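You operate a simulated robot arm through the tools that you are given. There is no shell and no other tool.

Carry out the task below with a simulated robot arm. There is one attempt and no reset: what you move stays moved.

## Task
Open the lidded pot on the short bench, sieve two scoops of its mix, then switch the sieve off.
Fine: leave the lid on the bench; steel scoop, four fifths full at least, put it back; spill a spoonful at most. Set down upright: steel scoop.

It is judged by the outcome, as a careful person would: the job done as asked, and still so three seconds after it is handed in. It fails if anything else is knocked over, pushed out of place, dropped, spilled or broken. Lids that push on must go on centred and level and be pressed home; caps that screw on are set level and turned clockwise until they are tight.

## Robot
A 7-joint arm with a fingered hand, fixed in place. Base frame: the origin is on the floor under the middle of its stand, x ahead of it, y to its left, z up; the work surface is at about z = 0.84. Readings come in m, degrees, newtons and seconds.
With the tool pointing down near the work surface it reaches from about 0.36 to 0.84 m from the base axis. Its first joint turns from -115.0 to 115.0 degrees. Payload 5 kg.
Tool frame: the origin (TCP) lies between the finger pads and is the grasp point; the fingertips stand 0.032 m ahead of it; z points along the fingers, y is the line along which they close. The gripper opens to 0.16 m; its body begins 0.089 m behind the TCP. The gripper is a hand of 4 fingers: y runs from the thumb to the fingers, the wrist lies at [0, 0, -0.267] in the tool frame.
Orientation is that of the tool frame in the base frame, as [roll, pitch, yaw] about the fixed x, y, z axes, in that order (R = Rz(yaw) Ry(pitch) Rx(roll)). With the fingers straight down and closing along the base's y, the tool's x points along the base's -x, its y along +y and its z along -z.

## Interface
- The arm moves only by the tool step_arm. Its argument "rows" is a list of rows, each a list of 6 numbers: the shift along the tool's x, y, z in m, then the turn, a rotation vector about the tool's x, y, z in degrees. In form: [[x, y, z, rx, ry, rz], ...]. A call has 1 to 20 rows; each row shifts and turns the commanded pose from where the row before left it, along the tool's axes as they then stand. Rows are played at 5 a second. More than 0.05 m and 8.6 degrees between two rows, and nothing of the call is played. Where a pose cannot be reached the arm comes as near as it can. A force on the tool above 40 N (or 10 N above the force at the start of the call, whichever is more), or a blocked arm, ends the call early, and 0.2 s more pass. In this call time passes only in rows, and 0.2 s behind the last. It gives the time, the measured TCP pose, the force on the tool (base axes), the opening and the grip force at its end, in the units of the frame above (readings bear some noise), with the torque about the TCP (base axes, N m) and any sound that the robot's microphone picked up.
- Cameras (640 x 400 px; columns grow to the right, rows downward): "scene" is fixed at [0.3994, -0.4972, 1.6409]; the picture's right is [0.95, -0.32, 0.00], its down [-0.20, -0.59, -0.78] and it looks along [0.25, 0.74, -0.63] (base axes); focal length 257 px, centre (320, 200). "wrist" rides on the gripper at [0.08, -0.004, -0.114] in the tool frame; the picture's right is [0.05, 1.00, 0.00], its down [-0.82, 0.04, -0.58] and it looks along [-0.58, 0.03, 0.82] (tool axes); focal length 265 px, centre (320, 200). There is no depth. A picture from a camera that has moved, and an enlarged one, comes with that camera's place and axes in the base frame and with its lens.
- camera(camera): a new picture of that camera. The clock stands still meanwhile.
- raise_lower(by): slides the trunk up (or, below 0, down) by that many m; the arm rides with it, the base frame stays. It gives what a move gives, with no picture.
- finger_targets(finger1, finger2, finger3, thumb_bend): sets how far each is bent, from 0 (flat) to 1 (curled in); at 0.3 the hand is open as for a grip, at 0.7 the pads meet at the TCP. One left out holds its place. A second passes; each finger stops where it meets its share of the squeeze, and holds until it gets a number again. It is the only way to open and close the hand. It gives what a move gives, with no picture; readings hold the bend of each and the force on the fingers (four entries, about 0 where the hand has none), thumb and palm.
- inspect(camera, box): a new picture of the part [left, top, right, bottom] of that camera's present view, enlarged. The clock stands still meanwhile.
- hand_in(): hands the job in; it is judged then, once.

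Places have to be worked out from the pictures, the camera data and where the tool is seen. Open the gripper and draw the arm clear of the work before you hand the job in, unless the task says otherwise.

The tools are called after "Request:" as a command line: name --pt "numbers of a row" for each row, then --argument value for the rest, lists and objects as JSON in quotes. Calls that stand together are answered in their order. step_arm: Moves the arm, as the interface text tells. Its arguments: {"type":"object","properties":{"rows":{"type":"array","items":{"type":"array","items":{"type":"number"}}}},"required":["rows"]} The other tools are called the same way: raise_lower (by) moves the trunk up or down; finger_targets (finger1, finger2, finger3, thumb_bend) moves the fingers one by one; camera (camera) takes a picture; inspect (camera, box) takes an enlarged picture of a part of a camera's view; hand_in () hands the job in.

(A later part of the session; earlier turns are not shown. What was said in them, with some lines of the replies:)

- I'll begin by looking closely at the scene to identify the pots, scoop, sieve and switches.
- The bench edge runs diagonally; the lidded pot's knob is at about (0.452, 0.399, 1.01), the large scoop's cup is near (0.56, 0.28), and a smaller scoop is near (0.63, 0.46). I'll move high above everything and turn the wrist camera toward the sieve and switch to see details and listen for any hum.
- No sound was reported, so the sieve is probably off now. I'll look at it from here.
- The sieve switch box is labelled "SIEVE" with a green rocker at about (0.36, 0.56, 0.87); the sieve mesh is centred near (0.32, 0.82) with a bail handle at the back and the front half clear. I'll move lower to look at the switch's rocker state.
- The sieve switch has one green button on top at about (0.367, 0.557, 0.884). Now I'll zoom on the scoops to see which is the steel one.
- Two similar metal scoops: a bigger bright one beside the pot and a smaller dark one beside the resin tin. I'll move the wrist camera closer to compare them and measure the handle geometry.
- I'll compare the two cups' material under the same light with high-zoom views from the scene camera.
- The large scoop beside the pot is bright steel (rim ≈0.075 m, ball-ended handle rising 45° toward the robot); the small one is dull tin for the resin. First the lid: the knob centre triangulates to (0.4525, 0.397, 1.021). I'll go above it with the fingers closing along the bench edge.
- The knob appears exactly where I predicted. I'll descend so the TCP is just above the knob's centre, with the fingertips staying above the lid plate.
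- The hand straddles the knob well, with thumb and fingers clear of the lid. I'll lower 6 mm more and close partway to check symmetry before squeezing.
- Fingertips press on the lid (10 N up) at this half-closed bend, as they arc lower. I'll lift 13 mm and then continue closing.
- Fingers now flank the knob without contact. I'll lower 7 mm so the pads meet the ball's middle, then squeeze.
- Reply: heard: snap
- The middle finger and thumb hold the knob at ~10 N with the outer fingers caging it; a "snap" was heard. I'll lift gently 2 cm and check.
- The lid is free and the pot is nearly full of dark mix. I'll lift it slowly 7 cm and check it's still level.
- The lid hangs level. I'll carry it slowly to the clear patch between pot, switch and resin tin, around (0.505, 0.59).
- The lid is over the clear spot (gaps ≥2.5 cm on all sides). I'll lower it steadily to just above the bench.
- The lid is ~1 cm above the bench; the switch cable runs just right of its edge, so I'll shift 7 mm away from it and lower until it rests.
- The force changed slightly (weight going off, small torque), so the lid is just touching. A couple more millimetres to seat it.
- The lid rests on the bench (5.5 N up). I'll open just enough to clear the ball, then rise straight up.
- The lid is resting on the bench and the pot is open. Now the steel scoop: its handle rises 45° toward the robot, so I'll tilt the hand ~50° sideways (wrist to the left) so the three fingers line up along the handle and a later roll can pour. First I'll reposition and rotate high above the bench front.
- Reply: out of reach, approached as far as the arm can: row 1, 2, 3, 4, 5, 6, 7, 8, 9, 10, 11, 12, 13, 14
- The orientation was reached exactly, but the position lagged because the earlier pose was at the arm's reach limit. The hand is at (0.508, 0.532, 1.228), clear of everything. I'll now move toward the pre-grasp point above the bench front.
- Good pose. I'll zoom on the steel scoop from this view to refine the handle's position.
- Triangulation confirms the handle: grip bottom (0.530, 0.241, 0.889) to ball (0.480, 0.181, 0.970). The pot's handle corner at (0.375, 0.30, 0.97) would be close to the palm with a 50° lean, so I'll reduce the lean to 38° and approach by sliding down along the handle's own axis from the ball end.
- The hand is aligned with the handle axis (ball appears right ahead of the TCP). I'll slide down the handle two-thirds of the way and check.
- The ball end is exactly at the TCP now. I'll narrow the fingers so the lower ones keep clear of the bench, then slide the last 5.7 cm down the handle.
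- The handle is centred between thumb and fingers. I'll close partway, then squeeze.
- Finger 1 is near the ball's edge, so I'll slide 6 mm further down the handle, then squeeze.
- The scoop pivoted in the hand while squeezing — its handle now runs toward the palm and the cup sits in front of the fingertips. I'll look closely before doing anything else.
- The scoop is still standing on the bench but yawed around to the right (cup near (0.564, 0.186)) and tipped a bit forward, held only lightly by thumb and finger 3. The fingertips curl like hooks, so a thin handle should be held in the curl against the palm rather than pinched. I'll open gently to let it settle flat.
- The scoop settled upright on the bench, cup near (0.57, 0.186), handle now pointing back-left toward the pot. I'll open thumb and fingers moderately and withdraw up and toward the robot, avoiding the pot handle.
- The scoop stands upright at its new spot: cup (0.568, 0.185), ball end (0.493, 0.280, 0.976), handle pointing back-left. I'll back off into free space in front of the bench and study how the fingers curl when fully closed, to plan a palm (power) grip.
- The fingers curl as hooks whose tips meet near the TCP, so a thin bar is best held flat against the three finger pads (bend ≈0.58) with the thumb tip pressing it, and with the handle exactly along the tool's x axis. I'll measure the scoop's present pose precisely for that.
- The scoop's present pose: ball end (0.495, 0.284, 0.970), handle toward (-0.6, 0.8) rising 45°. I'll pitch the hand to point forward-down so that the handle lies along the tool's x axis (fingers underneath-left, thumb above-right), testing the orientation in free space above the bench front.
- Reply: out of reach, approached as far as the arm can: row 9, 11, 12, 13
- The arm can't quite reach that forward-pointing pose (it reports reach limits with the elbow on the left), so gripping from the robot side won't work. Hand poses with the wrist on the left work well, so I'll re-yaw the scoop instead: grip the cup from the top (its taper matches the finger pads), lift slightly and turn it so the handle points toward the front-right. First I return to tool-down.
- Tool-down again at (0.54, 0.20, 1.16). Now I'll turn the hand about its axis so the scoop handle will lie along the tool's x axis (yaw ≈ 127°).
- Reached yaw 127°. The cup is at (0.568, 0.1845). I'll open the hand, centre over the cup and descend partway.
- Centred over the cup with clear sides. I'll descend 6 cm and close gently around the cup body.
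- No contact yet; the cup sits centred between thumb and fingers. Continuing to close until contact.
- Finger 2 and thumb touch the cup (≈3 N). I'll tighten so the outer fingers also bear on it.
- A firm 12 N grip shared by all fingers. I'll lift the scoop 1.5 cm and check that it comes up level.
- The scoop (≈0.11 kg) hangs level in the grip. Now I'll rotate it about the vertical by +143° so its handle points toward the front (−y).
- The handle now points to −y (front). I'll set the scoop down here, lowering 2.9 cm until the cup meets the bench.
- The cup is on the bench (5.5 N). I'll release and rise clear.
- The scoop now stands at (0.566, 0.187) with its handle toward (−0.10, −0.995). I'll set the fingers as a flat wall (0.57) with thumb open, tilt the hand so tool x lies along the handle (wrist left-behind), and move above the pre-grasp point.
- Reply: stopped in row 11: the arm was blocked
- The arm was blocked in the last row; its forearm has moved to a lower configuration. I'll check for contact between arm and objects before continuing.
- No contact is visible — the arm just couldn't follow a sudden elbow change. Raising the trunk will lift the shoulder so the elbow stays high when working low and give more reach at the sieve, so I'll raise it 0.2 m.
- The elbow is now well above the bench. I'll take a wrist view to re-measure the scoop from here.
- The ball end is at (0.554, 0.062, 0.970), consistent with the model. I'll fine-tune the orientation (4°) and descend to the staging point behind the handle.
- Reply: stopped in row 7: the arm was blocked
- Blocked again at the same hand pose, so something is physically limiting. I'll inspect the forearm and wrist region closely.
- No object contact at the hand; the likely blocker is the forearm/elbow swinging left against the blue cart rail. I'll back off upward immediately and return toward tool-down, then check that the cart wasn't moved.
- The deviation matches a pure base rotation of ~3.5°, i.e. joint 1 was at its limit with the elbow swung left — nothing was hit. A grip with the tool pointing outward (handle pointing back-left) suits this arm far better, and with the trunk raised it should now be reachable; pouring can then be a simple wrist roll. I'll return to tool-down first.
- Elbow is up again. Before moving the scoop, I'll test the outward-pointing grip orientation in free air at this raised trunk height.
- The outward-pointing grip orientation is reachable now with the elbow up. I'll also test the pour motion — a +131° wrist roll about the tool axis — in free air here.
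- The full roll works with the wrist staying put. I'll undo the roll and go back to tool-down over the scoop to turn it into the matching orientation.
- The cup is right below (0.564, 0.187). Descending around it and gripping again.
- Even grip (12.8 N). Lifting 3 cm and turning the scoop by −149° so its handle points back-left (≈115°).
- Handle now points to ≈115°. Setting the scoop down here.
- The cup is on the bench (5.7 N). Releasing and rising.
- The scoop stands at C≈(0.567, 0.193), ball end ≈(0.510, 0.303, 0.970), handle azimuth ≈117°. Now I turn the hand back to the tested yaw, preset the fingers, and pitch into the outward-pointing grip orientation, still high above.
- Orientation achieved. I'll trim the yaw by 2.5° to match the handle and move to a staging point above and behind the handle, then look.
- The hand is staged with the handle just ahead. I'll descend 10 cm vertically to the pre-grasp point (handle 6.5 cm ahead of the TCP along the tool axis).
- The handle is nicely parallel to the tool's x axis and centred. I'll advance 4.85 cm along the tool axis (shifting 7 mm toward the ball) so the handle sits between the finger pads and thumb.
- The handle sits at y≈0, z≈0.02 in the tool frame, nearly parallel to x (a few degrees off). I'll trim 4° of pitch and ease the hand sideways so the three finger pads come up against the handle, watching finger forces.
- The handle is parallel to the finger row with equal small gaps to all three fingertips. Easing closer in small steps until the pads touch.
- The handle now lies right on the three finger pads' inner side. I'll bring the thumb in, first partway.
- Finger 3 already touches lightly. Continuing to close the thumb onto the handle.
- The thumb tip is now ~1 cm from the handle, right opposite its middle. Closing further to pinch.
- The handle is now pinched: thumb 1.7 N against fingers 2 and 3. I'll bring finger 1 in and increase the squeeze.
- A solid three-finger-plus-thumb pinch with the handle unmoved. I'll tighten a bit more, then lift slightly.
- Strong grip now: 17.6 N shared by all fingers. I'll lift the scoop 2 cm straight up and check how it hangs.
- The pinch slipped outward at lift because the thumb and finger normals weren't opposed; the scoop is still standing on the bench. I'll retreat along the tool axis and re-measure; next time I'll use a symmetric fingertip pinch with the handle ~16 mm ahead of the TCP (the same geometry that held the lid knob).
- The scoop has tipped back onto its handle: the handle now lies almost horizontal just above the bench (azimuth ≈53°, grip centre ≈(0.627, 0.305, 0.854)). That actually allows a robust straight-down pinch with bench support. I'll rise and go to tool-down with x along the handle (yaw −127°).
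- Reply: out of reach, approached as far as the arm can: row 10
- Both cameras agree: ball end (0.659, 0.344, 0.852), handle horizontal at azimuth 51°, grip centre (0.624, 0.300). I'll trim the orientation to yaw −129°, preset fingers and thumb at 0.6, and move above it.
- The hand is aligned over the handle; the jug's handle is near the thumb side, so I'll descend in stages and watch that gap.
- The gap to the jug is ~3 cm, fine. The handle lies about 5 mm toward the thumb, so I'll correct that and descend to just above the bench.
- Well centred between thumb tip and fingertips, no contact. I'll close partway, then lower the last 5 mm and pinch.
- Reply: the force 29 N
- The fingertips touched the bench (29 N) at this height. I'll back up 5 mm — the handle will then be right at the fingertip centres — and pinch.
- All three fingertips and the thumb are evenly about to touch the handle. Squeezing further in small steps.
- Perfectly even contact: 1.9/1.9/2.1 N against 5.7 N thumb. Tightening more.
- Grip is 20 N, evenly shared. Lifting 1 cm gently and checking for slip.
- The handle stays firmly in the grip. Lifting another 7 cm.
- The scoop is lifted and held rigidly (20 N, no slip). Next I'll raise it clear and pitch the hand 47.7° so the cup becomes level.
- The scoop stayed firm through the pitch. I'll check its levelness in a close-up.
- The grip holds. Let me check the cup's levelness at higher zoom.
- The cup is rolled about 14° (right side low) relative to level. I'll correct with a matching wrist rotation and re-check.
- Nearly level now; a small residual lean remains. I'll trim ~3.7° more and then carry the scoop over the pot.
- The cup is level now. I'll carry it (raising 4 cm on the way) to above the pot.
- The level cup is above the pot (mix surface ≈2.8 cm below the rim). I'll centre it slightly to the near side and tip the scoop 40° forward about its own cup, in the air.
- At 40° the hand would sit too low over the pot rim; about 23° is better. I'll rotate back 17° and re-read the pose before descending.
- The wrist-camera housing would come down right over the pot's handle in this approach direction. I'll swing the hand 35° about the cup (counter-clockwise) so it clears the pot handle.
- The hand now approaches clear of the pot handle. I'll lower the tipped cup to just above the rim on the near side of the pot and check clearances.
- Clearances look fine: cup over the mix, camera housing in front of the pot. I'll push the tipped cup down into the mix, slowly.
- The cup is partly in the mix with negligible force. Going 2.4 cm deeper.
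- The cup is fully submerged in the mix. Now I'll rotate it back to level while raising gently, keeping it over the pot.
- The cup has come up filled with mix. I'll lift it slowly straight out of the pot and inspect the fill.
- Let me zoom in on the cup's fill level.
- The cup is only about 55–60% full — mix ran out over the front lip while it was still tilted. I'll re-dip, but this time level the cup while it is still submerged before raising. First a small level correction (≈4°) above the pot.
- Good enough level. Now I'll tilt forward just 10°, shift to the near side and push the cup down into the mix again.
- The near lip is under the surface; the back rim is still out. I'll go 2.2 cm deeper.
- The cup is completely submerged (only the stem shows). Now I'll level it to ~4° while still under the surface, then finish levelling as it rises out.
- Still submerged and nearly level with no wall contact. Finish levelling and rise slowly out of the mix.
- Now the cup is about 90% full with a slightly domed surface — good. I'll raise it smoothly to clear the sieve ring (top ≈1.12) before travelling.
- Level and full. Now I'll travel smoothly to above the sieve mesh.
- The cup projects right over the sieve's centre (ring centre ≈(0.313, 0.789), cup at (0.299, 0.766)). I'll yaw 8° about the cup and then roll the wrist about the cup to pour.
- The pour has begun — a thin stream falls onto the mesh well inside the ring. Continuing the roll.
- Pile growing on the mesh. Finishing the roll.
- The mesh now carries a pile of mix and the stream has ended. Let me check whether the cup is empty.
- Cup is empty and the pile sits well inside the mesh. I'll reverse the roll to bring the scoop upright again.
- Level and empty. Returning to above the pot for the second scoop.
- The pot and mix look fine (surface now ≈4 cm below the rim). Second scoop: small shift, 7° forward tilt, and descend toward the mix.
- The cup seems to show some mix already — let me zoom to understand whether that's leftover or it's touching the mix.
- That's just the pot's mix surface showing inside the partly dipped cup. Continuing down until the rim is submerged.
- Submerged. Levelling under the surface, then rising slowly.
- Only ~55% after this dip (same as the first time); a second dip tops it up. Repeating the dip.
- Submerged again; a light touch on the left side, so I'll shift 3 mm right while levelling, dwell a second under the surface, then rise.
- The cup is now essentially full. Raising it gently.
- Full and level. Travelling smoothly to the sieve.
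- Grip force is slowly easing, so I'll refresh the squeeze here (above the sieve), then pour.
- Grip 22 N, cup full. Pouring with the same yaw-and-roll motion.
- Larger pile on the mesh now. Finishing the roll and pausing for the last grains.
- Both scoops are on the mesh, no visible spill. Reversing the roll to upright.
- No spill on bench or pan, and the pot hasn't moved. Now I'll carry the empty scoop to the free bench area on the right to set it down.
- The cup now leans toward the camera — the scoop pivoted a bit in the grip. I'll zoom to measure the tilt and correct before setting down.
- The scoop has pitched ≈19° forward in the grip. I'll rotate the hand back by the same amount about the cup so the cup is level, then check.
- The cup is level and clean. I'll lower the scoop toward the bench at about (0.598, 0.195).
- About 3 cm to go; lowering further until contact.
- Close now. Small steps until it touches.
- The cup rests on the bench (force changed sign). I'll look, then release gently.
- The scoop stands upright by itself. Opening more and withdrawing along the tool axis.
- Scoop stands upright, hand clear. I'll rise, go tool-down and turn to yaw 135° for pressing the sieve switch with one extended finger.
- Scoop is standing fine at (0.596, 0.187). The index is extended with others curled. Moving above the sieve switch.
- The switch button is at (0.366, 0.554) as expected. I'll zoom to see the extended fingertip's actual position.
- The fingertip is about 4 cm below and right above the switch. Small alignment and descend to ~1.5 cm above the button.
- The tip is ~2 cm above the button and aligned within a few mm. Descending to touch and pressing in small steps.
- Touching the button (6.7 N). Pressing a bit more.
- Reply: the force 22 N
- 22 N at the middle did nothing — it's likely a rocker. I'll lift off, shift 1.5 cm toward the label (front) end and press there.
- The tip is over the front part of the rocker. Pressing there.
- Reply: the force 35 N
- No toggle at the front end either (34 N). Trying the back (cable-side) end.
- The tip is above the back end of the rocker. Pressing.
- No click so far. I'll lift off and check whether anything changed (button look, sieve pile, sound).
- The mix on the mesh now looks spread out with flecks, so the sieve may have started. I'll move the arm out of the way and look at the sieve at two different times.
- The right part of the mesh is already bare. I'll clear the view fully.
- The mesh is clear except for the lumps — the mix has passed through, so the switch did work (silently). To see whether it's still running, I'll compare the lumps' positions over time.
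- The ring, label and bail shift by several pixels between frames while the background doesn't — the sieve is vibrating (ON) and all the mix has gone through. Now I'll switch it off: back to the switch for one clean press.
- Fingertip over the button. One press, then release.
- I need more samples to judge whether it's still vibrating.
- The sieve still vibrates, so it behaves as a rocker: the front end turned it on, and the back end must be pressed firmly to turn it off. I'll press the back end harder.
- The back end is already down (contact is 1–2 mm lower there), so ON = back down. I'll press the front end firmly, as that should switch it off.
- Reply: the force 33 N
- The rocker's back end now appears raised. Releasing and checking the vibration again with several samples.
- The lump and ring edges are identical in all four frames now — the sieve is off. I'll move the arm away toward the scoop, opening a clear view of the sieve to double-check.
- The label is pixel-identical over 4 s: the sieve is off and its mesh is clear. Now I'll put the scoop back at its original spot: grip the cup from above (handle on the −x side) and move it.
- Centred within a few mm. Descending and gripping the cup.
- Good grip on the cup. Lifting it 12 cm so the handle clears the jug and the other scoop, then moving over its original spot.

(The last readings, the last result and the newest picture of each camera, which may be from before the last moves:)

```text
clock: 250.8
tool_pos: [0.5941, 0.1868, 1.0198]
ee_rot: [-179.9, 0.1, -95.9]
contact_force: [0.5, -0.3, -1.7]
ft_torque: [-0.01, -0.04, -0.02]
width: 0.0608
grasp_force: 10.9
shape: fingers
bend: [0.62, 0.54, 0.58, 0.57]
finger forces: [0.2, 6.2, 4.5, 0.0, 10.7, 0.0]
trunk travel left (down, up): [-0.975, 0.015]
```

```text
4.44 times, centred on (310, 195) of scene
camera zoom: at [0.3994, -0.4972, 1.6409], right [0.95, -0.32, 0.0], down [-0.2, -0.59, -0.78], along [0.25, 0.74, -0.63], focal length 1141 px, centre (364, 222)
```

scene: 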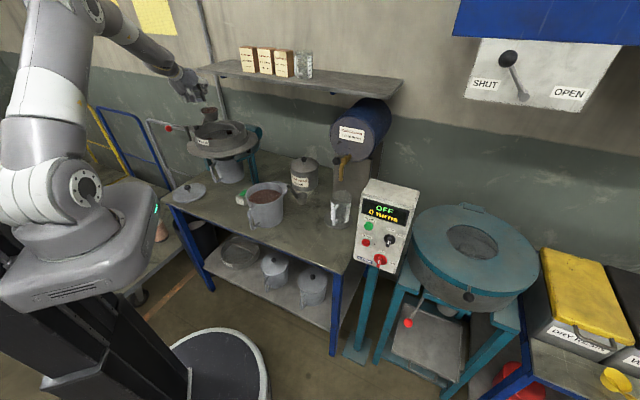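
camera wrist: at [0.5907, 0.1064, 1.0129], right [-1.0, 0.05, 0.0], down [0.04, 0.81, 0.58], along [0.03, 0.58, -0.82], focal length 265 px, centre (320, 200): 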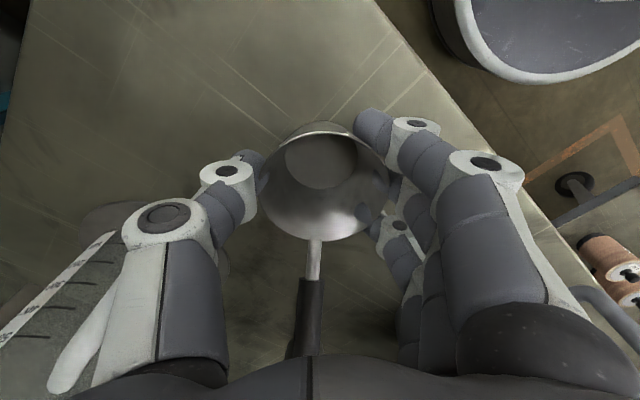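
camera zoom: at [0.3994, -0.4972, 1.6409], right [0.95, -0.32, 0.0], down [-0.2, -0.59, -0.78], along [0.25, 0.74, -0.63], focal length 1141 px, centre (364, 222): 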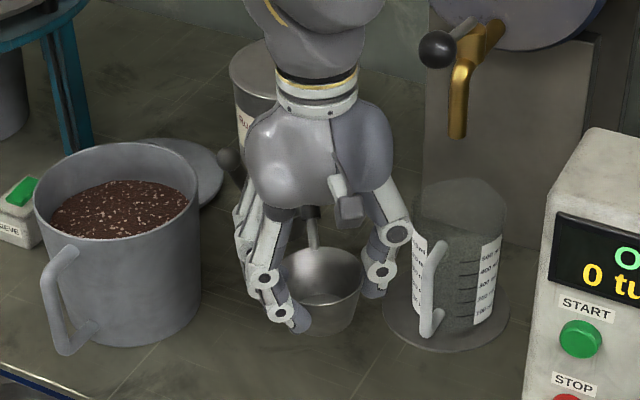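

Held level. Moving over the original spot and turning the handle toward the front.

Request:
step_arm --pt "-0.022 0.0113 0 0 0 0" --pt "-0.022 0.0113 0 0 0 0" --pt "-0.022 0.0113 0 0 0 0" --pt "-0.022 0.0113 0 0 0 0"

Request:
step_arm --pt "0 0 0 0 0 8.2" --pt "0 0 0 0 0 8.2" --pt "0 0 0 0 0 8.2" --pt "0 0 0 0 0 8.2" --pt "0 0 0 0 0 8.2" --pt "0 0 0 0 0 8.2" --pt "0 0 0 0 0 8.2" --pt "0 0 0 0 0 8.2" --pt "0 0 0 0 0 8.2" --pt "0 0 0 0 0 8.2" --pt "0 0 0 0 0 8.2" --pt "0 0 0 0 0 8.2" --pt "0 0 0 0 0 8.2" --pt "0 0 0 0 0 8.2" --pt "0 0 0 0 0 8.2" --pt "0 0 0 0 0 8.2" --pt "0 0 0 0 0 8.2" --pt "0 0 0 0 0 8.2"

Request:
inspect --camera "scene" --box '[260, 150, 350, 250]'

Request:
camera --camera "wrist"

```text
clock: 251.8
tool_pos: [0.5597, 0.2786, 1.02]
ee_rot: [-179.9, 0.1, -95.9]
contact_force: [-0.4, 0.6, -0.7]
ft_torque: [-0.08, 0.02, -0.02]
width: 0.0606
grasp_force: 11.0
shape: fingers
bend: [0.62, 0.54, 0.58, 0.57]
finger forces: [0.2, 6.2, 4.5, 0.0, 10.6, 0.0]
trunk travel left (down, up): [-0.975, 0.015]
```

```text
clock: 255.6
tool_pos: [0.5579, 0.2775, 1.0198]
ee_rot: [180.0, -0.1, 116.3]
contact_force: [-0.3, -0.1, -0.9]
ft_torque: [0.02, 0.02, 0.01]
width: 0.0607
grasp_force: 10.5
shape: fingers
bend: [0.62, 0.54, 0.58, 0.57]
finger forces: [0.1, 6.1, 4.6, 0.0, 10.4, 0.0]
trunk travel left (down, up): [-0.975, 0.015]
```

```text
4.00 times, centred on (305, 200) of scene
camera zoom: at [0.3994, -0.4972, 1.6409], right [0.95, -0.32, 0.0], down [-0.2, -0.59, -0.78], along [0.25, 0.74, -0.63], focal length 1027 px, centre (380, 200)
```

zoom: 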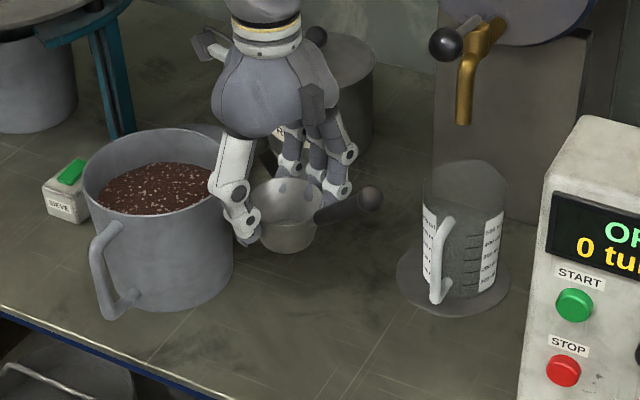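

```text
taken
camera wrist: at [0.5192, 0.3492, 1.1336], right [0.87, 0.49, 0.0], down [0.4, -0.71, 0.58], along [0.28, -0.5, -0.82], focal length 265 px, centre (320, 200)
```

wrist: 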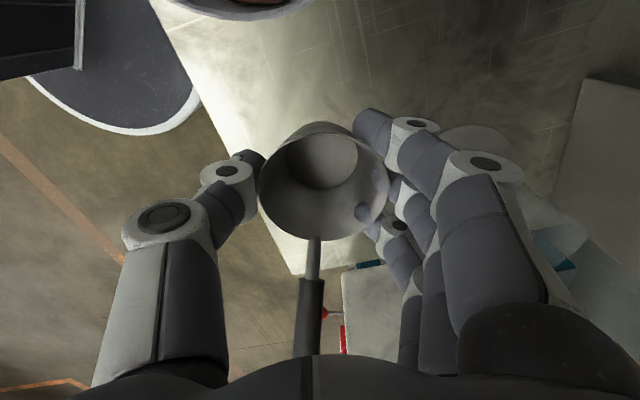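

Handle points front-right now. Lowering to the bench.

Request:
step_arm --pt "0 0 0.025 0 0 0" --pt "0 0 0.03 0 0 0" --pt "0 0 0.03 0 0 0" --pt "0 0 0.02 0 0 0" --pt "0 0 0.01 0 0 0" --pt "0 0 0.003 0 0 0"

Request:
step_arm --pt "0 0 0.003 0 0 0" --pt "0 0 0.001 0 0 0"

Request:
inspect --camera "scene" --box '[260, 165, 350, 255]'

```text
clock: 257.0
tool_pos: [0.5587, 0.2784, 0.9019]
ee_rot: [179.9, -0.2, 116.4]
contact_force: [-0.1, 0.4, -0.9]
ft_torque: [0.01, 0.02, 0.01]
width: 0.0605
grasp_force: 10.2
shape: fingers
bend: [0.62, 0.54, 0.58, 0.57]
finger forces: [0.2, 6.1, 4.6, 0.1, 10.4, 0.0]
trunk travel left (down, up): [-0.975, 0.015]
```

```text
clock: 257.6
tool_pos: [0.5596, 0.2784, 0.8992]
ee_rot: [179.9, -0.1, 116.4]
contact_force: [-0.5, -0.2, 1.9]
ft_torque: [0.0, -0.1, 0.02]
width: 0.0606
grasp_force: 11.3
shape: fingers
bend: [0.62, 0.54, 0.58, 0.57]
finger forces: [0.2, 6.0, 4.6, 0.0, 11.0, 0.1]
trunk travel left (down, up): [-0.975, 0.015]
```

```text
4.44 times, centred on (305, 210) of scene
camera zoom: at [0.3994, -0.4972, 1.6409], right [0.95, -0.32, 0.0], down [-0.2, -0.59, -0.78], along [0.25, 0.74, -0.63], focal length 1141 px, centre (387, 156)
```

zoom: 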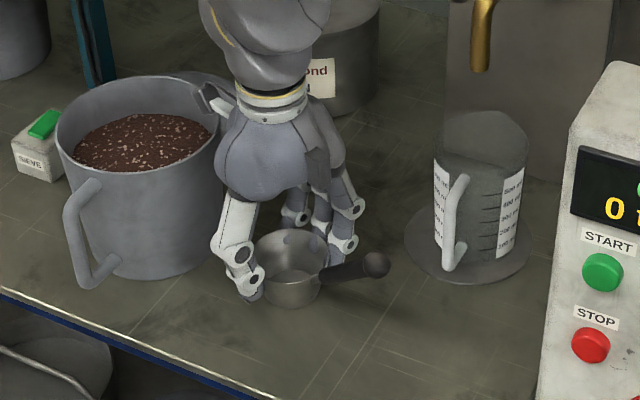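

Just touching (1.9 N). One more millimetre, then release and rise.

Request:
step_arm --pt "0 0 0.0015 0 0 0"

Request:
finger_targets --finger1 0.4 --finger2 0.4 --finger3 0.4 --thumb_bend 0.4

Request:
step_arm --pt "0 0 -0.02 0 0 0" --pt "0 0 -0.04 0 0 0" --pt "0 0 -0.045 0 0 0" --pt "0 0 -0.045 0 0 0" --pt "0 0 -0.045 0 0 0" --pt "0 0 -0.045 0 0 0"

Request:
inspect --camera "scene" --box '[260, 165, 350, 255]'

```text
clock: 258.0
tool_pos: [0.5589, 0.2782, 0.8972]
ee_rot: [179.8, -0.1, 116.4]
contact_force: [-1.4, 1.8, 9.0]
ft_torque: [0.02, -0.18, 0.03]
width: 0.0605
grasp_force: 11.2
shape: fingers
bend: [0.62, 0.55, 0.59, 0.57]
finger forces: [0.1, 6.0, 4.6, 0.1, 11.2, 0.1]
trunk travel left (down, up): [-0.975, 0.015]
```

```text
clock: 259.0
tool_pos: [0.5593, 0.2779, 0.8965]
ee_rot: [179.9, -0.1, 116.5]
contact_force: [0.0, -0.5, 0.3]
ft_torque: [-0.02, 0.02, 0.01]
width: 0.1307
grasp_force: 0.0
shape: fingers
bend: [0.4, 0.4, 0.4, 0.4]
finger forces: [0.0, 0.0, 0.1, 0.0, 0.0, 0.1]
trunk travel left (down, up): [-0.975, 0.015]
```

```text
clock: 260.4
tool_pos: [0.5591, 0.2783, 1.1375]
ee_rot: [179.9, -0.1, 116.4]
contact_force: [-0.5, -0.5, 0.3]
ft_torque: [0.02, -0.03, -0.03]
width: 0.1307
grasp_force: 0.0
shape: fingers
bend: [0.4, 0.4, 0.4, 0.4]
finger forces: [0.0, 0.1, 0.0, 0.0, 0.0, 0.0]
trunk travel left (down, up): [-0.975, 0.015]
```

```text
4.44 times, centred on (305, 210) of scene
camera zoom: at [0.3994, -0.4972, 1.6409], right [0.95, -0.32, 0.0], down [-0.2, -0.59, -0.78], along [0.25, 0.74, -0.63], focal length 1141 px, centre (387, 156)
```

zoom: 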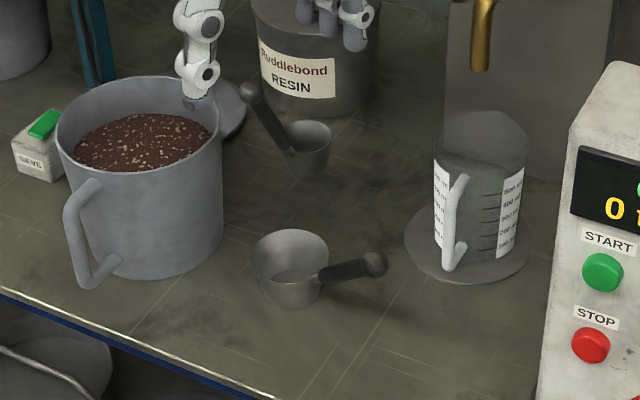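

The scoop is upright at its original spot. Its handle originally pointed toward the robot (≈231°); I'll do one more gentle re-grip to restore that direction too. Turning the hand first.

Request:
step_arm --pt "0 0 0 0 0 -7.98" --pt "0 0 0 0 0 -7.98" --pt "0 0 0 0 0 -7.98" --pt "0 0 0 0 0 -7.98" --pt "0 0 0 0 0 -7.98" --pt "0 0 0 0 0 -7.98" --pt "0 0 0 0 0 -7.98" --pt "0 0 0 0 0 -7.98" --pt "0 0 0 0 0 -7.98" --pt "0 0 0 0 0 -7.98" --pt "0 0 0 0 0 -7.98" --pt "0 0 0 0 0 -7.98" --pt "0 0 0 0 0 -7.98" --pt "0 0 0 0 0 -7.98" --pt "0 0 0 0 0 -7.98" --pt "0 0 0 0 0 -7.98" --pt "0 0 0 0 0 -7.98" --pt "0 0 0 0 0 -7.98"

Request:
camera --camera "wrist"

```text
clock: 264.2
tool_pos: [0.5586, 0.2777, 1.136]
ee_rot: [179.9, 0.0, -100.0]
contact_force: [-0.1, 0.2, 0.9]
ft_torque: [-0.02, 0.02, -0.02]
width: 0.1309
grasp_force: 0.1
shape: fingers
bend: [0.4, 0.4, 0.4, 0.4]
finger forces: [0.0, 0.1, 0.0, 0.0, 0.1, 0.0]
trunk travel left (down, up): [-0.975, 0.015]
```

```text
taken
camera wrist: at [0.5491, 0.1985, 1.25], right [-0.99, 0.12, 0.0], down [0.1, 0.81, 0.58], along [0.07, 0.57, -0.82], focal length 265 px, centre (320, 200)
```

wrist: 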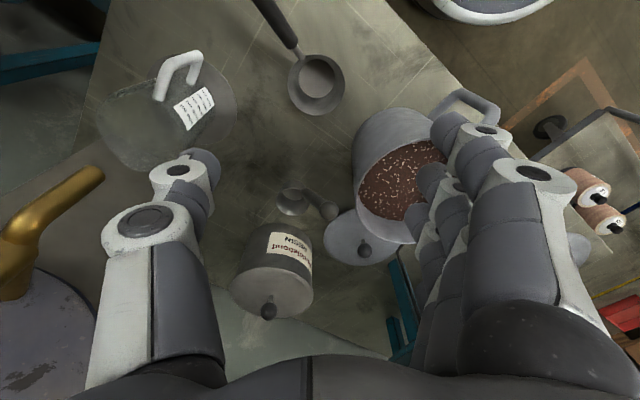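

Cup centred at (0.563, 0.271); the handle lies between tool +x and the thumb, clear of both. Descending.

Request:
step_arm --pt "0.0057 -0.0056 0.04 0 0 0" --pt "0 0 0.04 0 0 0" --pt "0 0 0.04 0 0 0" --pt "0 0 0.04 0 0 0" --pt "0 0 0.03 0 0 0"

Request:
camera --camera "wrist"

Request:
inspect --camera "scene" --box '[250, 160, 340, 250]'

```text
clock: 265.4
tool_pos: [0.5648, 0.2719, 0.9453]
ee_rot: [-179.9, 0.0, -100.0]
contact_force: [0.4, -0.4, 0.3]
ft_torque: [0.0, 0.04, -0.02]
width: 0.1308
grasp_force: 0.0
shape: fingers
bend: [0.4, 0.4, 0.4, 0.4]
finger forces: [0.0, 0.0, 0.0, 0.0, 0.1, 0.0]
trunk travel left (down, up): [-0.975, 0.015]
```

```text
taken
camera wrist: at [0.5545, 0.1931, 1.0585], right [-0.99, 0.12, 0.0], down [0.1, 0.81, 0.58], along [0.07, 0.57, -0.82], focal length 265 px, centre (320, 200)
```

wrist: 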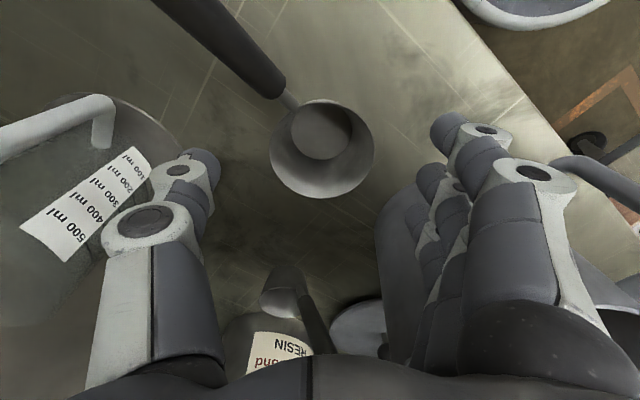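

```text
4.44 times, centred on (295, 205) of scene
camera zoom: at [0.3994, -0.4972, 1.6409], right [0.95, -0.32, 0.0], down [-0.2, -0.59, -0.78], along [0.25, 0.74, -0.63], focal length 1141 px, centre (431, 178)
```

zoom: 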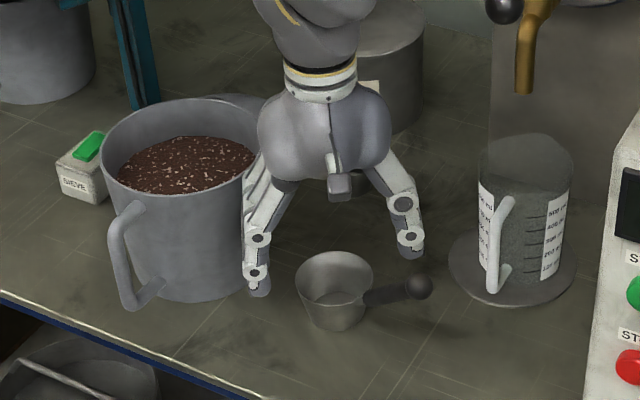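

Clear of the pot and handle. Final descent and grip.

Request:
step_arm --pt "0.0026 0.0019 0.025 0 0 0" --pt "0 0 0.021 0 0 0"

Request:
finger_targets --finger1 0.52 --finger2 0.52 --finger3 0.52 --thumb_bend 0.52

Request:
finger_targets --finger1 0.62 --finger2 0.6 --finger3 0.62 --thumb_bend 0.6

Request:
camera --camera "wrist"

```text
clock: 266.0
tool_pos: [0.5621, 0.2704, 0.8988]
ee_rot: [-180.0, 0.1, -100.0]
contact_force: [0.2, 0.5, 1.0]
ft_torque: [0.02, 0.03, 0.0]
width: 0.1308
grasp_force: 0.0
shape: fingers
bend: [0.4, 0.4, 0.4, 0.4]
finger forces: [0.0, 0.0, 0.0, 0.0, 0.1, 0.1]
trunk travel left (down, up): [-0.975, 0.015]
```

```text
clock: 267.0
tool_pos: [0.5629, 0.2705, 0.8997]
ee_rot: [-179.9, 0.1, -100.1]
contact_force: [0.4, -0.5, -0.3]
ft_torque: [0.01, 0.0, 0.0]
width: 0.0843
grasp_force: 0.0
shape: fingers
bend: [0.52, 0.52, 0.52, 0.52]
finger forces: [0.1, 0.0, 0.1, 0.1, 0.1, 0.0]
trunk travel left (down, up): [-0.975, 0.015]
```

```text
clock: 268.0
tool_pos: [0.562, 0.2697, 0.8997]
ee_rot: [180.0, 0.1, -100.0]
contact_force: [0.0, 1.1, 0.4]
ft_torque: [0.01, 0.0, 0.01]
width: 0.0599
grasp_force: 9.6
shape: fingers
bend: [0.62, 0.54, 0.58, 0.57]
finger forces: [0.0, 6.1, 4.0, 0.0, 9.4, 0.0]
trunk travel left (down, up): [-0.975, 0.015]
```

```text
taken
camera wrist: at [0.5518, 0.1909, 1.0132], right [-0.99, 0.12, 0.0], down [0.1, 0.81, 0.58], along [0.07, 0.57, -0.82], focal length 265 px, centre (320, 200)
```

wrist: 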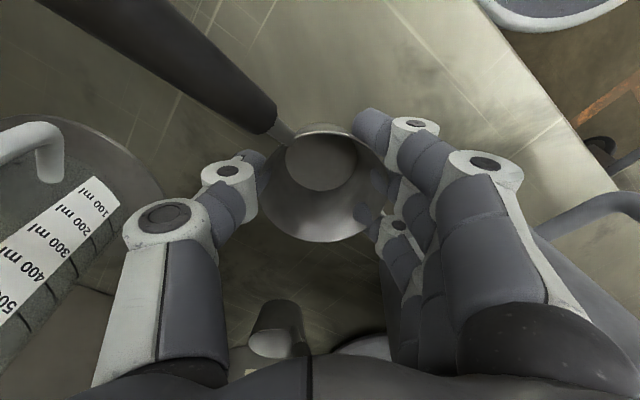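

A slightly firmer squeeze so finger 1 bears too, then lift.

Request:
finger_targets --finger1 0.68 --finger2 0.6 --finger3 0.64 --thumb_bend 0.61

Request:
step_arm --pt "0 0 -0.01 0 0 0" --pt "0 0 -0.02 0 0 0"

Request:
inspect --camera "scene" --box '[250, 160, 340, 250]'

```text
clock: 269.0
tool_pos: [0.5621, 0.2706, 0.9]
ee_rot: [179.9, 0.1, -99.9]
contact_force: [0.0, -0.3, -0.9]
ft_torque: [0.02, 0.01, -0.01]
width: 0.0568
grasp_force: 12.9
shape: fingers
bend: [0.64, 0.55, 0.59, 0.58]
finger forces: [3.3, 5.0, 5.4, 0.0, 12.8, 0.0]
trunk travel left (down, up): [-0.975, 0.015]
```

```text
clock: 269.6
tool_pos: [0.5611, 0.2705, 0.9295]
ee_rot: [179.9, 0.2, -99.9]
contact_force: [0.1, -0.4, -0.8]
ft_torque: [0.0, 0.04, -0.03]
width: 0.0568
grasp_force: 13.4
shape: fingers
bend: [0.64, 0.55, 0.59, 0.58]
finger forces: [3.3, 5.1, 5.3, 0.0, 12.9, 0.0]
trunk travel left (down, up): [-0.975, 0.015]
```

```text
4.44 times, centred on (295, 205) of scene
camera zoom: at [0.3994, -0.4972, 1.6409], right [0.95, -0.32, 0.0], down [-0.2, -0.59, -0.78], along [0.25, 0.74, -0.63], focal length 1141 px, centre (431, 178)
```

zoom: 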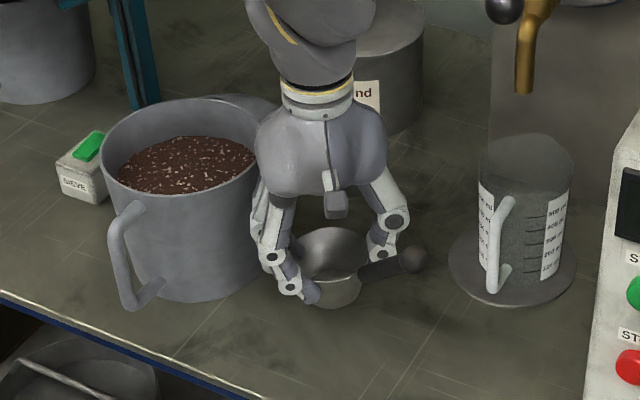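

Level and secure. Rotating the handle to its original direction.

Request:
step_arm --pt "0 0 0 0 0 7.9" --pt "0 0 0 0 0 7.9" --pt "0 0 0 0 0 7.9" --pt "0 0 0 0 0 7.9" --pt "0 0 0 0 0 7.9" --pt "0 0 0 0 0 7.9" --pt "0 0 0 0 0 7.9" --pt "0 0 0 0 0 7.9"

Request:
inspect --camera "scene" --box '[250, 160, 340, 250]'

Request:
camera --camera "wrist"

```text
clock: 271.4
tool_pos: [0.5616, 0.2702, 0.929]
ee_rot: [179.9, 0.1, -163.2]
contact_force: [-0.1, 0.5, -1.4]
ft_torque: [0.01, 0.01, 0.0]
width: 0.0572
grasp_force: 13.2
shape: fingers
bend: [0.64, 0.55, 0.59, 0.58]
finger forces: [3.4, 5.0, 5.4, 0.0, 12.7, 0.0]
trunk travel left (down, up): [-0.975, 0.015]
```

```text
4.44 times, centred on (295, 205) of scene
camera zoom: at [0.3994, -0.4972, 1.6409], right [0.95, -0.32, 0.0], down [-0.2, -0.59, -0.78], along [0.25, 0.74, -0.63], focal length 1141 px, centre (431, 178)
```

zoom: 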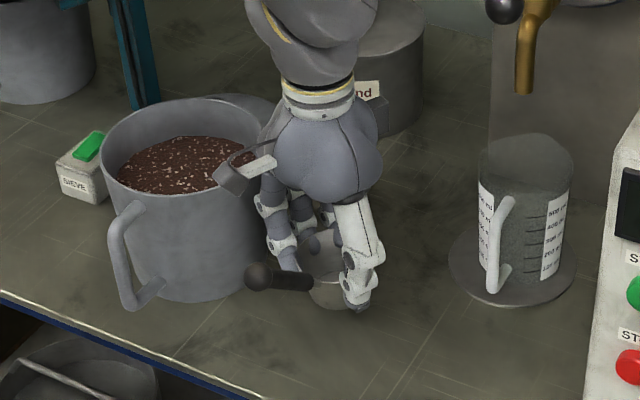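

```text
taken
camera wrist: at [0.4852, 0.2434, 1.0436], right [-0.34, 0.94, 0.0], down [0.77, 0.27, 0.58], along [0.54, 0.2, -0.82], focal length 265 px, centre (320, 200)
```

wrist: 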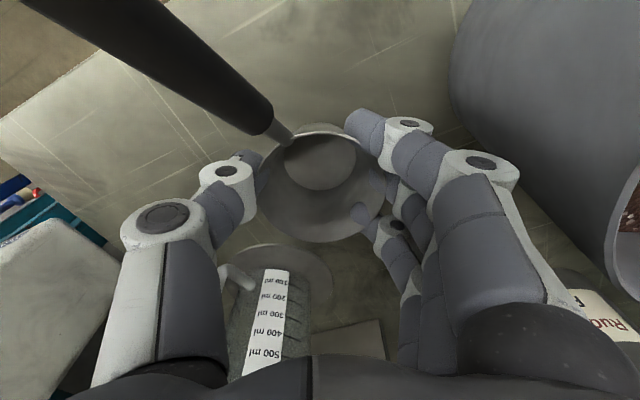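

The handle is back in its original direction. Lowering and releasing.

Request:
step_arm --pt "0 0 0.015 0 0 0" --pt "0 0 0.01 0 0 0" --pt "0 0 0.004 0 0 0"

Request:
step_arm --pt "0 0 0.002 0 0 0" --pt "0 0 0.001 0 0 0"

```text
clock: 272.2
tool_pos: [0.561, 0.2703, 0.8995]
ee_rot: [-180.0, 0.2, -163.1]
contact_force: [-0.1, -0.5, -1.4]
ft_torque: [0.01, 0.02, 0.01]
width: 0.0569
grasp_force: 13.2
shape: fingers
bend: [0.64, 0.55, 0.59, 0.58]
finger forces: [3.4, 5.0, 5.4, 0.0, 12.7, 0.0]
trunk travel left (down, up): [-0.975, 0.015]
```

```text
clock: 272.8
tool_pos: [0.5611, 0.2693, 0.8996]
ee_rot: [179.9, 0.2, -163.1]
contact_force: [-1.1, 0.0, 3.3]
ft_torque: [0.07, 0.03, -0.05]
width: 0.0565
grasp_force: 13.2
shape: fingers
bend: [0.65, 0.56, 0.59, 0.58]
finger forces: [3.4, 4.9, 5.0, 0.0, 13.4, 0.1]
trunk travel left (down, up): [-0.975, 0.015]
```

The cup is on the bench (3.3 N). Opening moderately (to stay clear of the pot) and rising straight up.

Request:
finger_targets --finger1 0.46 --finger2 0.46 --finger3 0.46 --thumb_bend 0.42

Request:
step_arm --pt "0 0 -0.015 0 0 0" --pt "0 0 -0.025 0 0 0" --pt "0 0 -0.035 0 0 0" --pt "0 0 -0.045 0 0 0" --pt "0 0 -0.045 0 0 0" --pt "0 0 -0.045 0 0 0" --pt "0 0 -0.045 0 0 0"

Request:
inspect --camera "scene" --box '[250, 160, 340, 250]'

```text
clock: 273.8
tool_pos: [0.5618, 0.2693, 0.8971]
ee_rot: [180.0, 0.1, -163.2]
contact_force: [0.2, -0.4, 0.1]
ft_torque: [-0.01, 0.0, 0.0]
width: 0.1145
grasp_force: 0.1
shape: fingers
bend: [0.46, 0.46, 0.46, 0.42]
finger forces: [0.0, 0.0, 0.0, 0.0, 0.0, 0.0]
trunk travel left (down, up): [-0.975, 0.015]
```

```text
clock: 275.4
tool_pos: [0.5591, 0.267, 1.1539]
ee_rot: [179.8, 0.1, -163.2]
contact_force: [-0.1, -0.5, 0.7]
ft_torque: [0.02, -0.01, -0.03]
width: 0.1143
grasp_force: 0.2
shape: fingers
bend: [0.46, 0.46, 0.46, 0.42]
finger forces: [0.0, 0.0, 0.0, 0.0, 0.0, 0.0]
trunk travel left (down, up): [-0.975, 0.015]
```

```text
4.44 times, centred on (295, 205) of scene
camera zoom: at [0.3994, -0.4972, 1.6409], right [0.95, -0.32, 0.0], down [-0.2, -0.59, -0.78], along [0.25, 0.74, -0.63], focal length 1141 px, centre (431, 178)
```

zoom: 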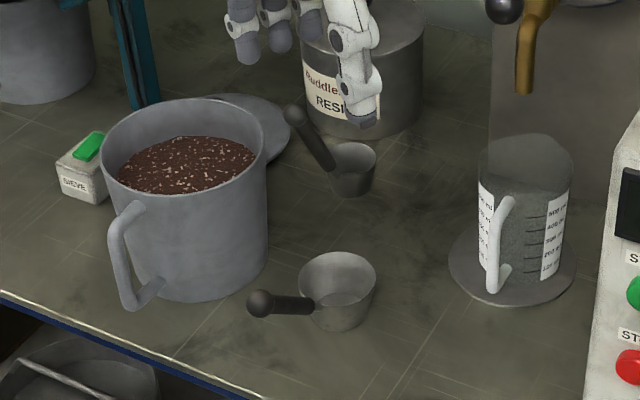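

The scoop is upright at its original spot with the handle in its original direction. I'll draw the arm clear upward and review the whole scene.

Request:
step_arm --pt "0 0 -0.04 0 0 0" --pt "0.0201 0.0076 -0.0286 0 0 0" --pt "0.0201 0.0076 -0.0286 0 0 0" --pt "0.0201 0.0076 -0.0286 0 0 0" --pt "0.0201 0.0076 -0.0286 0 0 0" --pt "0.0201 0.0076 -0.0286 0 0 0" --pt "0.0201 0.0076 -0.0286 0 0 0" --pt "0.0201 0.0076 -0.0286 0 0 0"

Request:
camera --camera "scene"

Request:
inspect --camera "scene" --box '[150, 100, 390, 250]'

Request:
inspect --camera "scene" --box '[198, 125, 218, 143]'

Request:
camera --camera "wrist"

```text
clock: 277.2
tool_pos: [0.4078, 0.2792, 1.3935]
ee_rot: [179.9, 0.1, -163.2]
contact_force: [-0.8, 0.4, 0.4]
ft_torque: [-0.02, -0.03, 0.01]
width: 0.1143
grasp_force: 0.0
shape: fingers
bend: [0.46, 0.46, 0.46, 0.42]
finger forces: [0.1, 0.1, 0.1, 0.1, 0.0, 0.0]
trunk travel left (down, up): [-0.975, 0.015]
```

```text
taken
```

scene: 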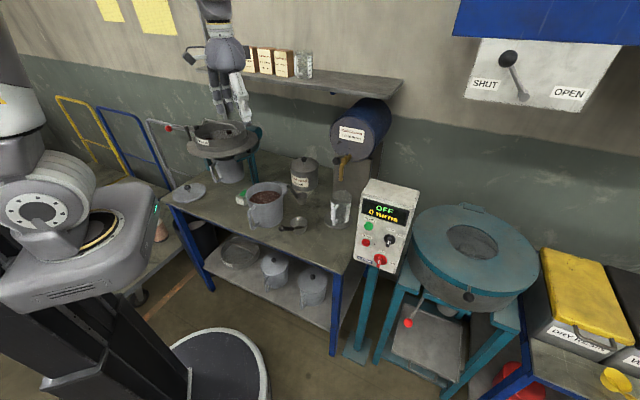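

```text
2.67 times, centred on (270, 175) of scene
camera zoom: at [0.3994, -0.4972, 1.6409], right [0.95, -0.32, 0.0], down [-0.2, -0.59, -0.78], along [0.25, 0.74, -0.63], focal length 685 px, centre (453, 267)
```

zoom: 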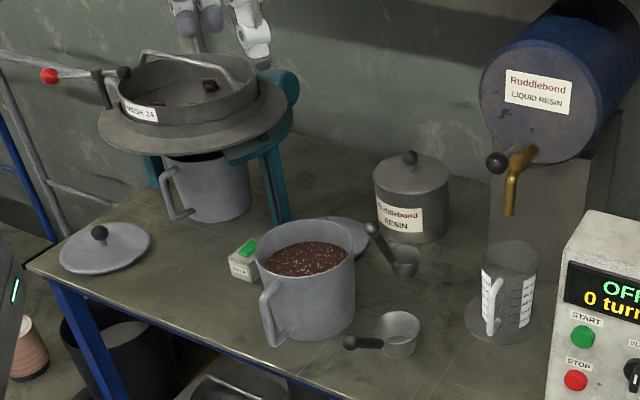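

```text
16.00 times, centred on (208, 134) of scene
camera zoom: at [0.3994, -0.4972, 1.6409], right [0.95, -0.32, 0.0], down [-0.2, -0.59, -0.78], along [0.25, 0.74, -0.63], focal length 4109 px, centre (2112, 1256)
```

zoom: 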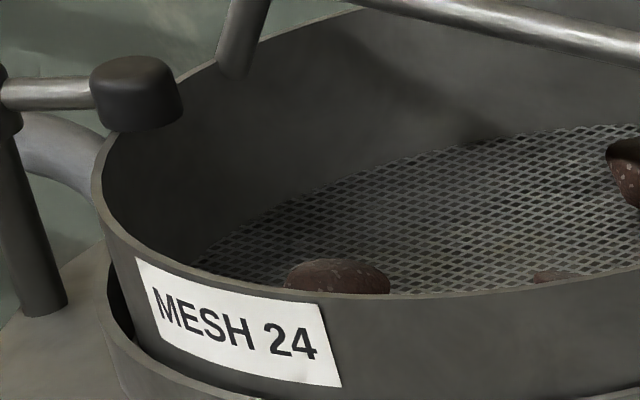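

```text
taken
camera wrist: at [0.3322, 0.2521, 1.5076], right [-0.34, 0.94, 0.0], down [0.77, 0.28, 0.58], along [0.54, 0.2, -0.81], focal length 265 px, centre (320, 200)
```

wrist: 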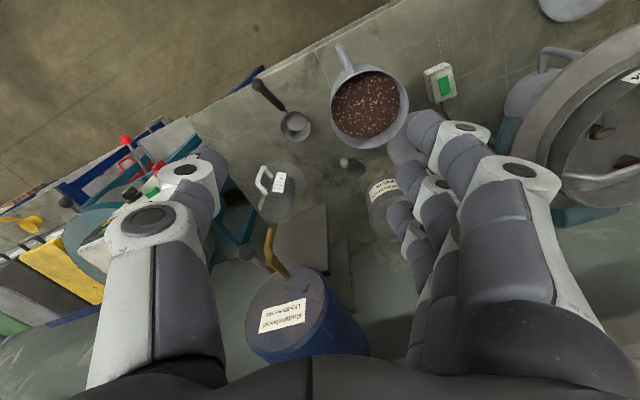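

Layout matches the start. One last check for spilled mix around the pot and sieve.

Request:
inspect --camera "scene" --box '[225, 160, 315, 235]'

Request:
inspect --camera "scene" --box '[180, 110, 270, 190]'

Request:
inspect --camera "wrist" --box '[240, 20, 480, 190]'

```text
5.33 times, centred on (270, 198) of scene
camera zoom: at [0.3994, -0.4972, 1.6409], right [0.95, -0.32, 0.0], down [-0.2, -0.59, -0.78], along [0.25, 0.74, -0.63], focal length 1370 px, centre (587, 213)
```

zoom: 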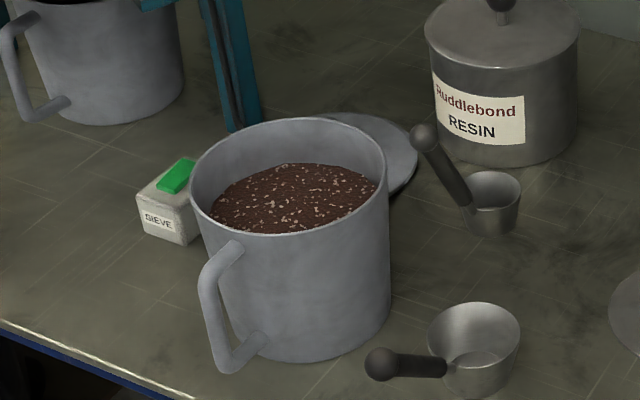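

```text
5.00 times, centred on (225, 150) of scene
camera zoom: at [0.3994, -0.4972, 1.6409], right [0.95, -0.32, 0.0], down [-0.2, -0.59, -0.78], along [0.25, 0.74, -0.63], focal length 1284 px, centre (795, 450)
```

zoom: 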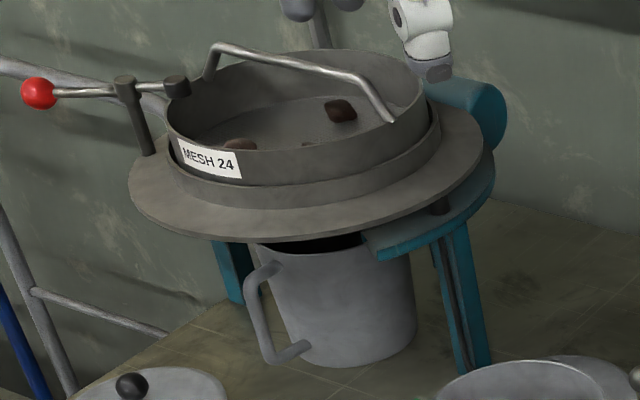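

```text
2.35 times, centred on (360, 105) of wrist
camera zoom: at [0.3322, 0.2521, 1.5076], right [-0.34, 0.94, 0.0], down [0.77, 0.28, 0.58], along [0.54, 0.2, -0.81], focal length 624 px, centre (226, 424)
```

zoom: 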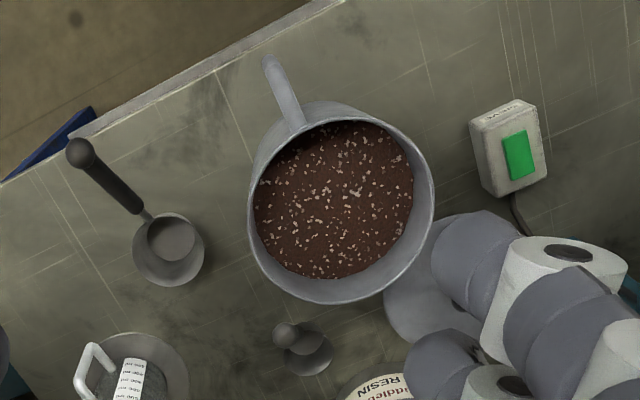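

No spills, sieve off and clear, lid on the bench, scoop back upright in place. I'll open the hand fully and then hand in.

Request:
finger_targets --finger1 0.3 --finger2 0.3 --finger3 0.3 --thumb_bend 0.3

Request:
inspect --camera "scene" --box '[198, 125, 218, 143]'

```text
clock: 278.2
tool_pos: [0.4102, 0.2789, 1.3938]
ee_rot: [179.9, 0.1, -163.2]
contact_force: [0.8, 0.2, 0.7]
ft_torque: [0.0, 0.0, -0.01]
width: 0.1702
grasp_force: 0.0
shape: fingers
bend: [0.3, 0.3, 0.3, 0.3]
finger forces: [0.0, 0.0, 0.0, 0.1, 0.0, 0.0]
trunk travel left (down, up): [-0.975, 0.015]
```

```text
16.00 times, centred on (208, 134) of scene
camera zoom: at [0.3994, -0.4972, 1.6409], right [0.95, -0.32, 0.0], down [-0.2, -0.59, -0.78], along [0.25, 0.74, -0.63], focal length 4109 px, centre (2112, 1256)
```

zoom: 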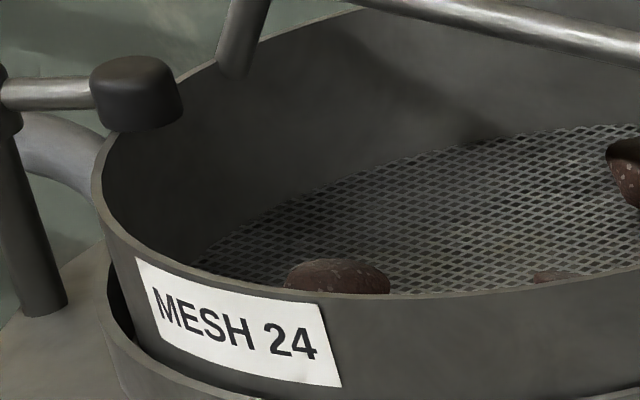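

The sieve is motionless, the hand is open and clear of the work, and everything is in its place. Handing the job in.

Request:
hand_in

```text
The job is handed in.
```

I opened the pot, sieved two scoops of its mix, and switched the sieve off; the job is handed in.

- **Lid:** it is on the bench, just behind the open pot.
- **Scoops:** I judged the fill by eye from the camera: the first was about 90% full and the second essentially full. Each took two dips to fill.
- **Sieving:** all the mix went through. Only the lumps already on the mesh at the start remain there.
- **Sieve:** off. The mesh ring looked identical in pictures taken several seconds apart, where it had been visibly shaking before. The switch is a rocker and I pressed it in several places before I understood it, so the sieve may have gone on and off more than once.
- **Scoop:** it stands upright about 1 cm from where it started, with its handle pointing the original way. My first attempts to grip it failed, and it was pushed around and tipped over on the bench, empty, before I got a firm hold.
- **Spills and surroundings:** I saw no spilled mix and nothing out of place. The cup and fingers lightly touched the pot wall while scooping, but the pot did not move.
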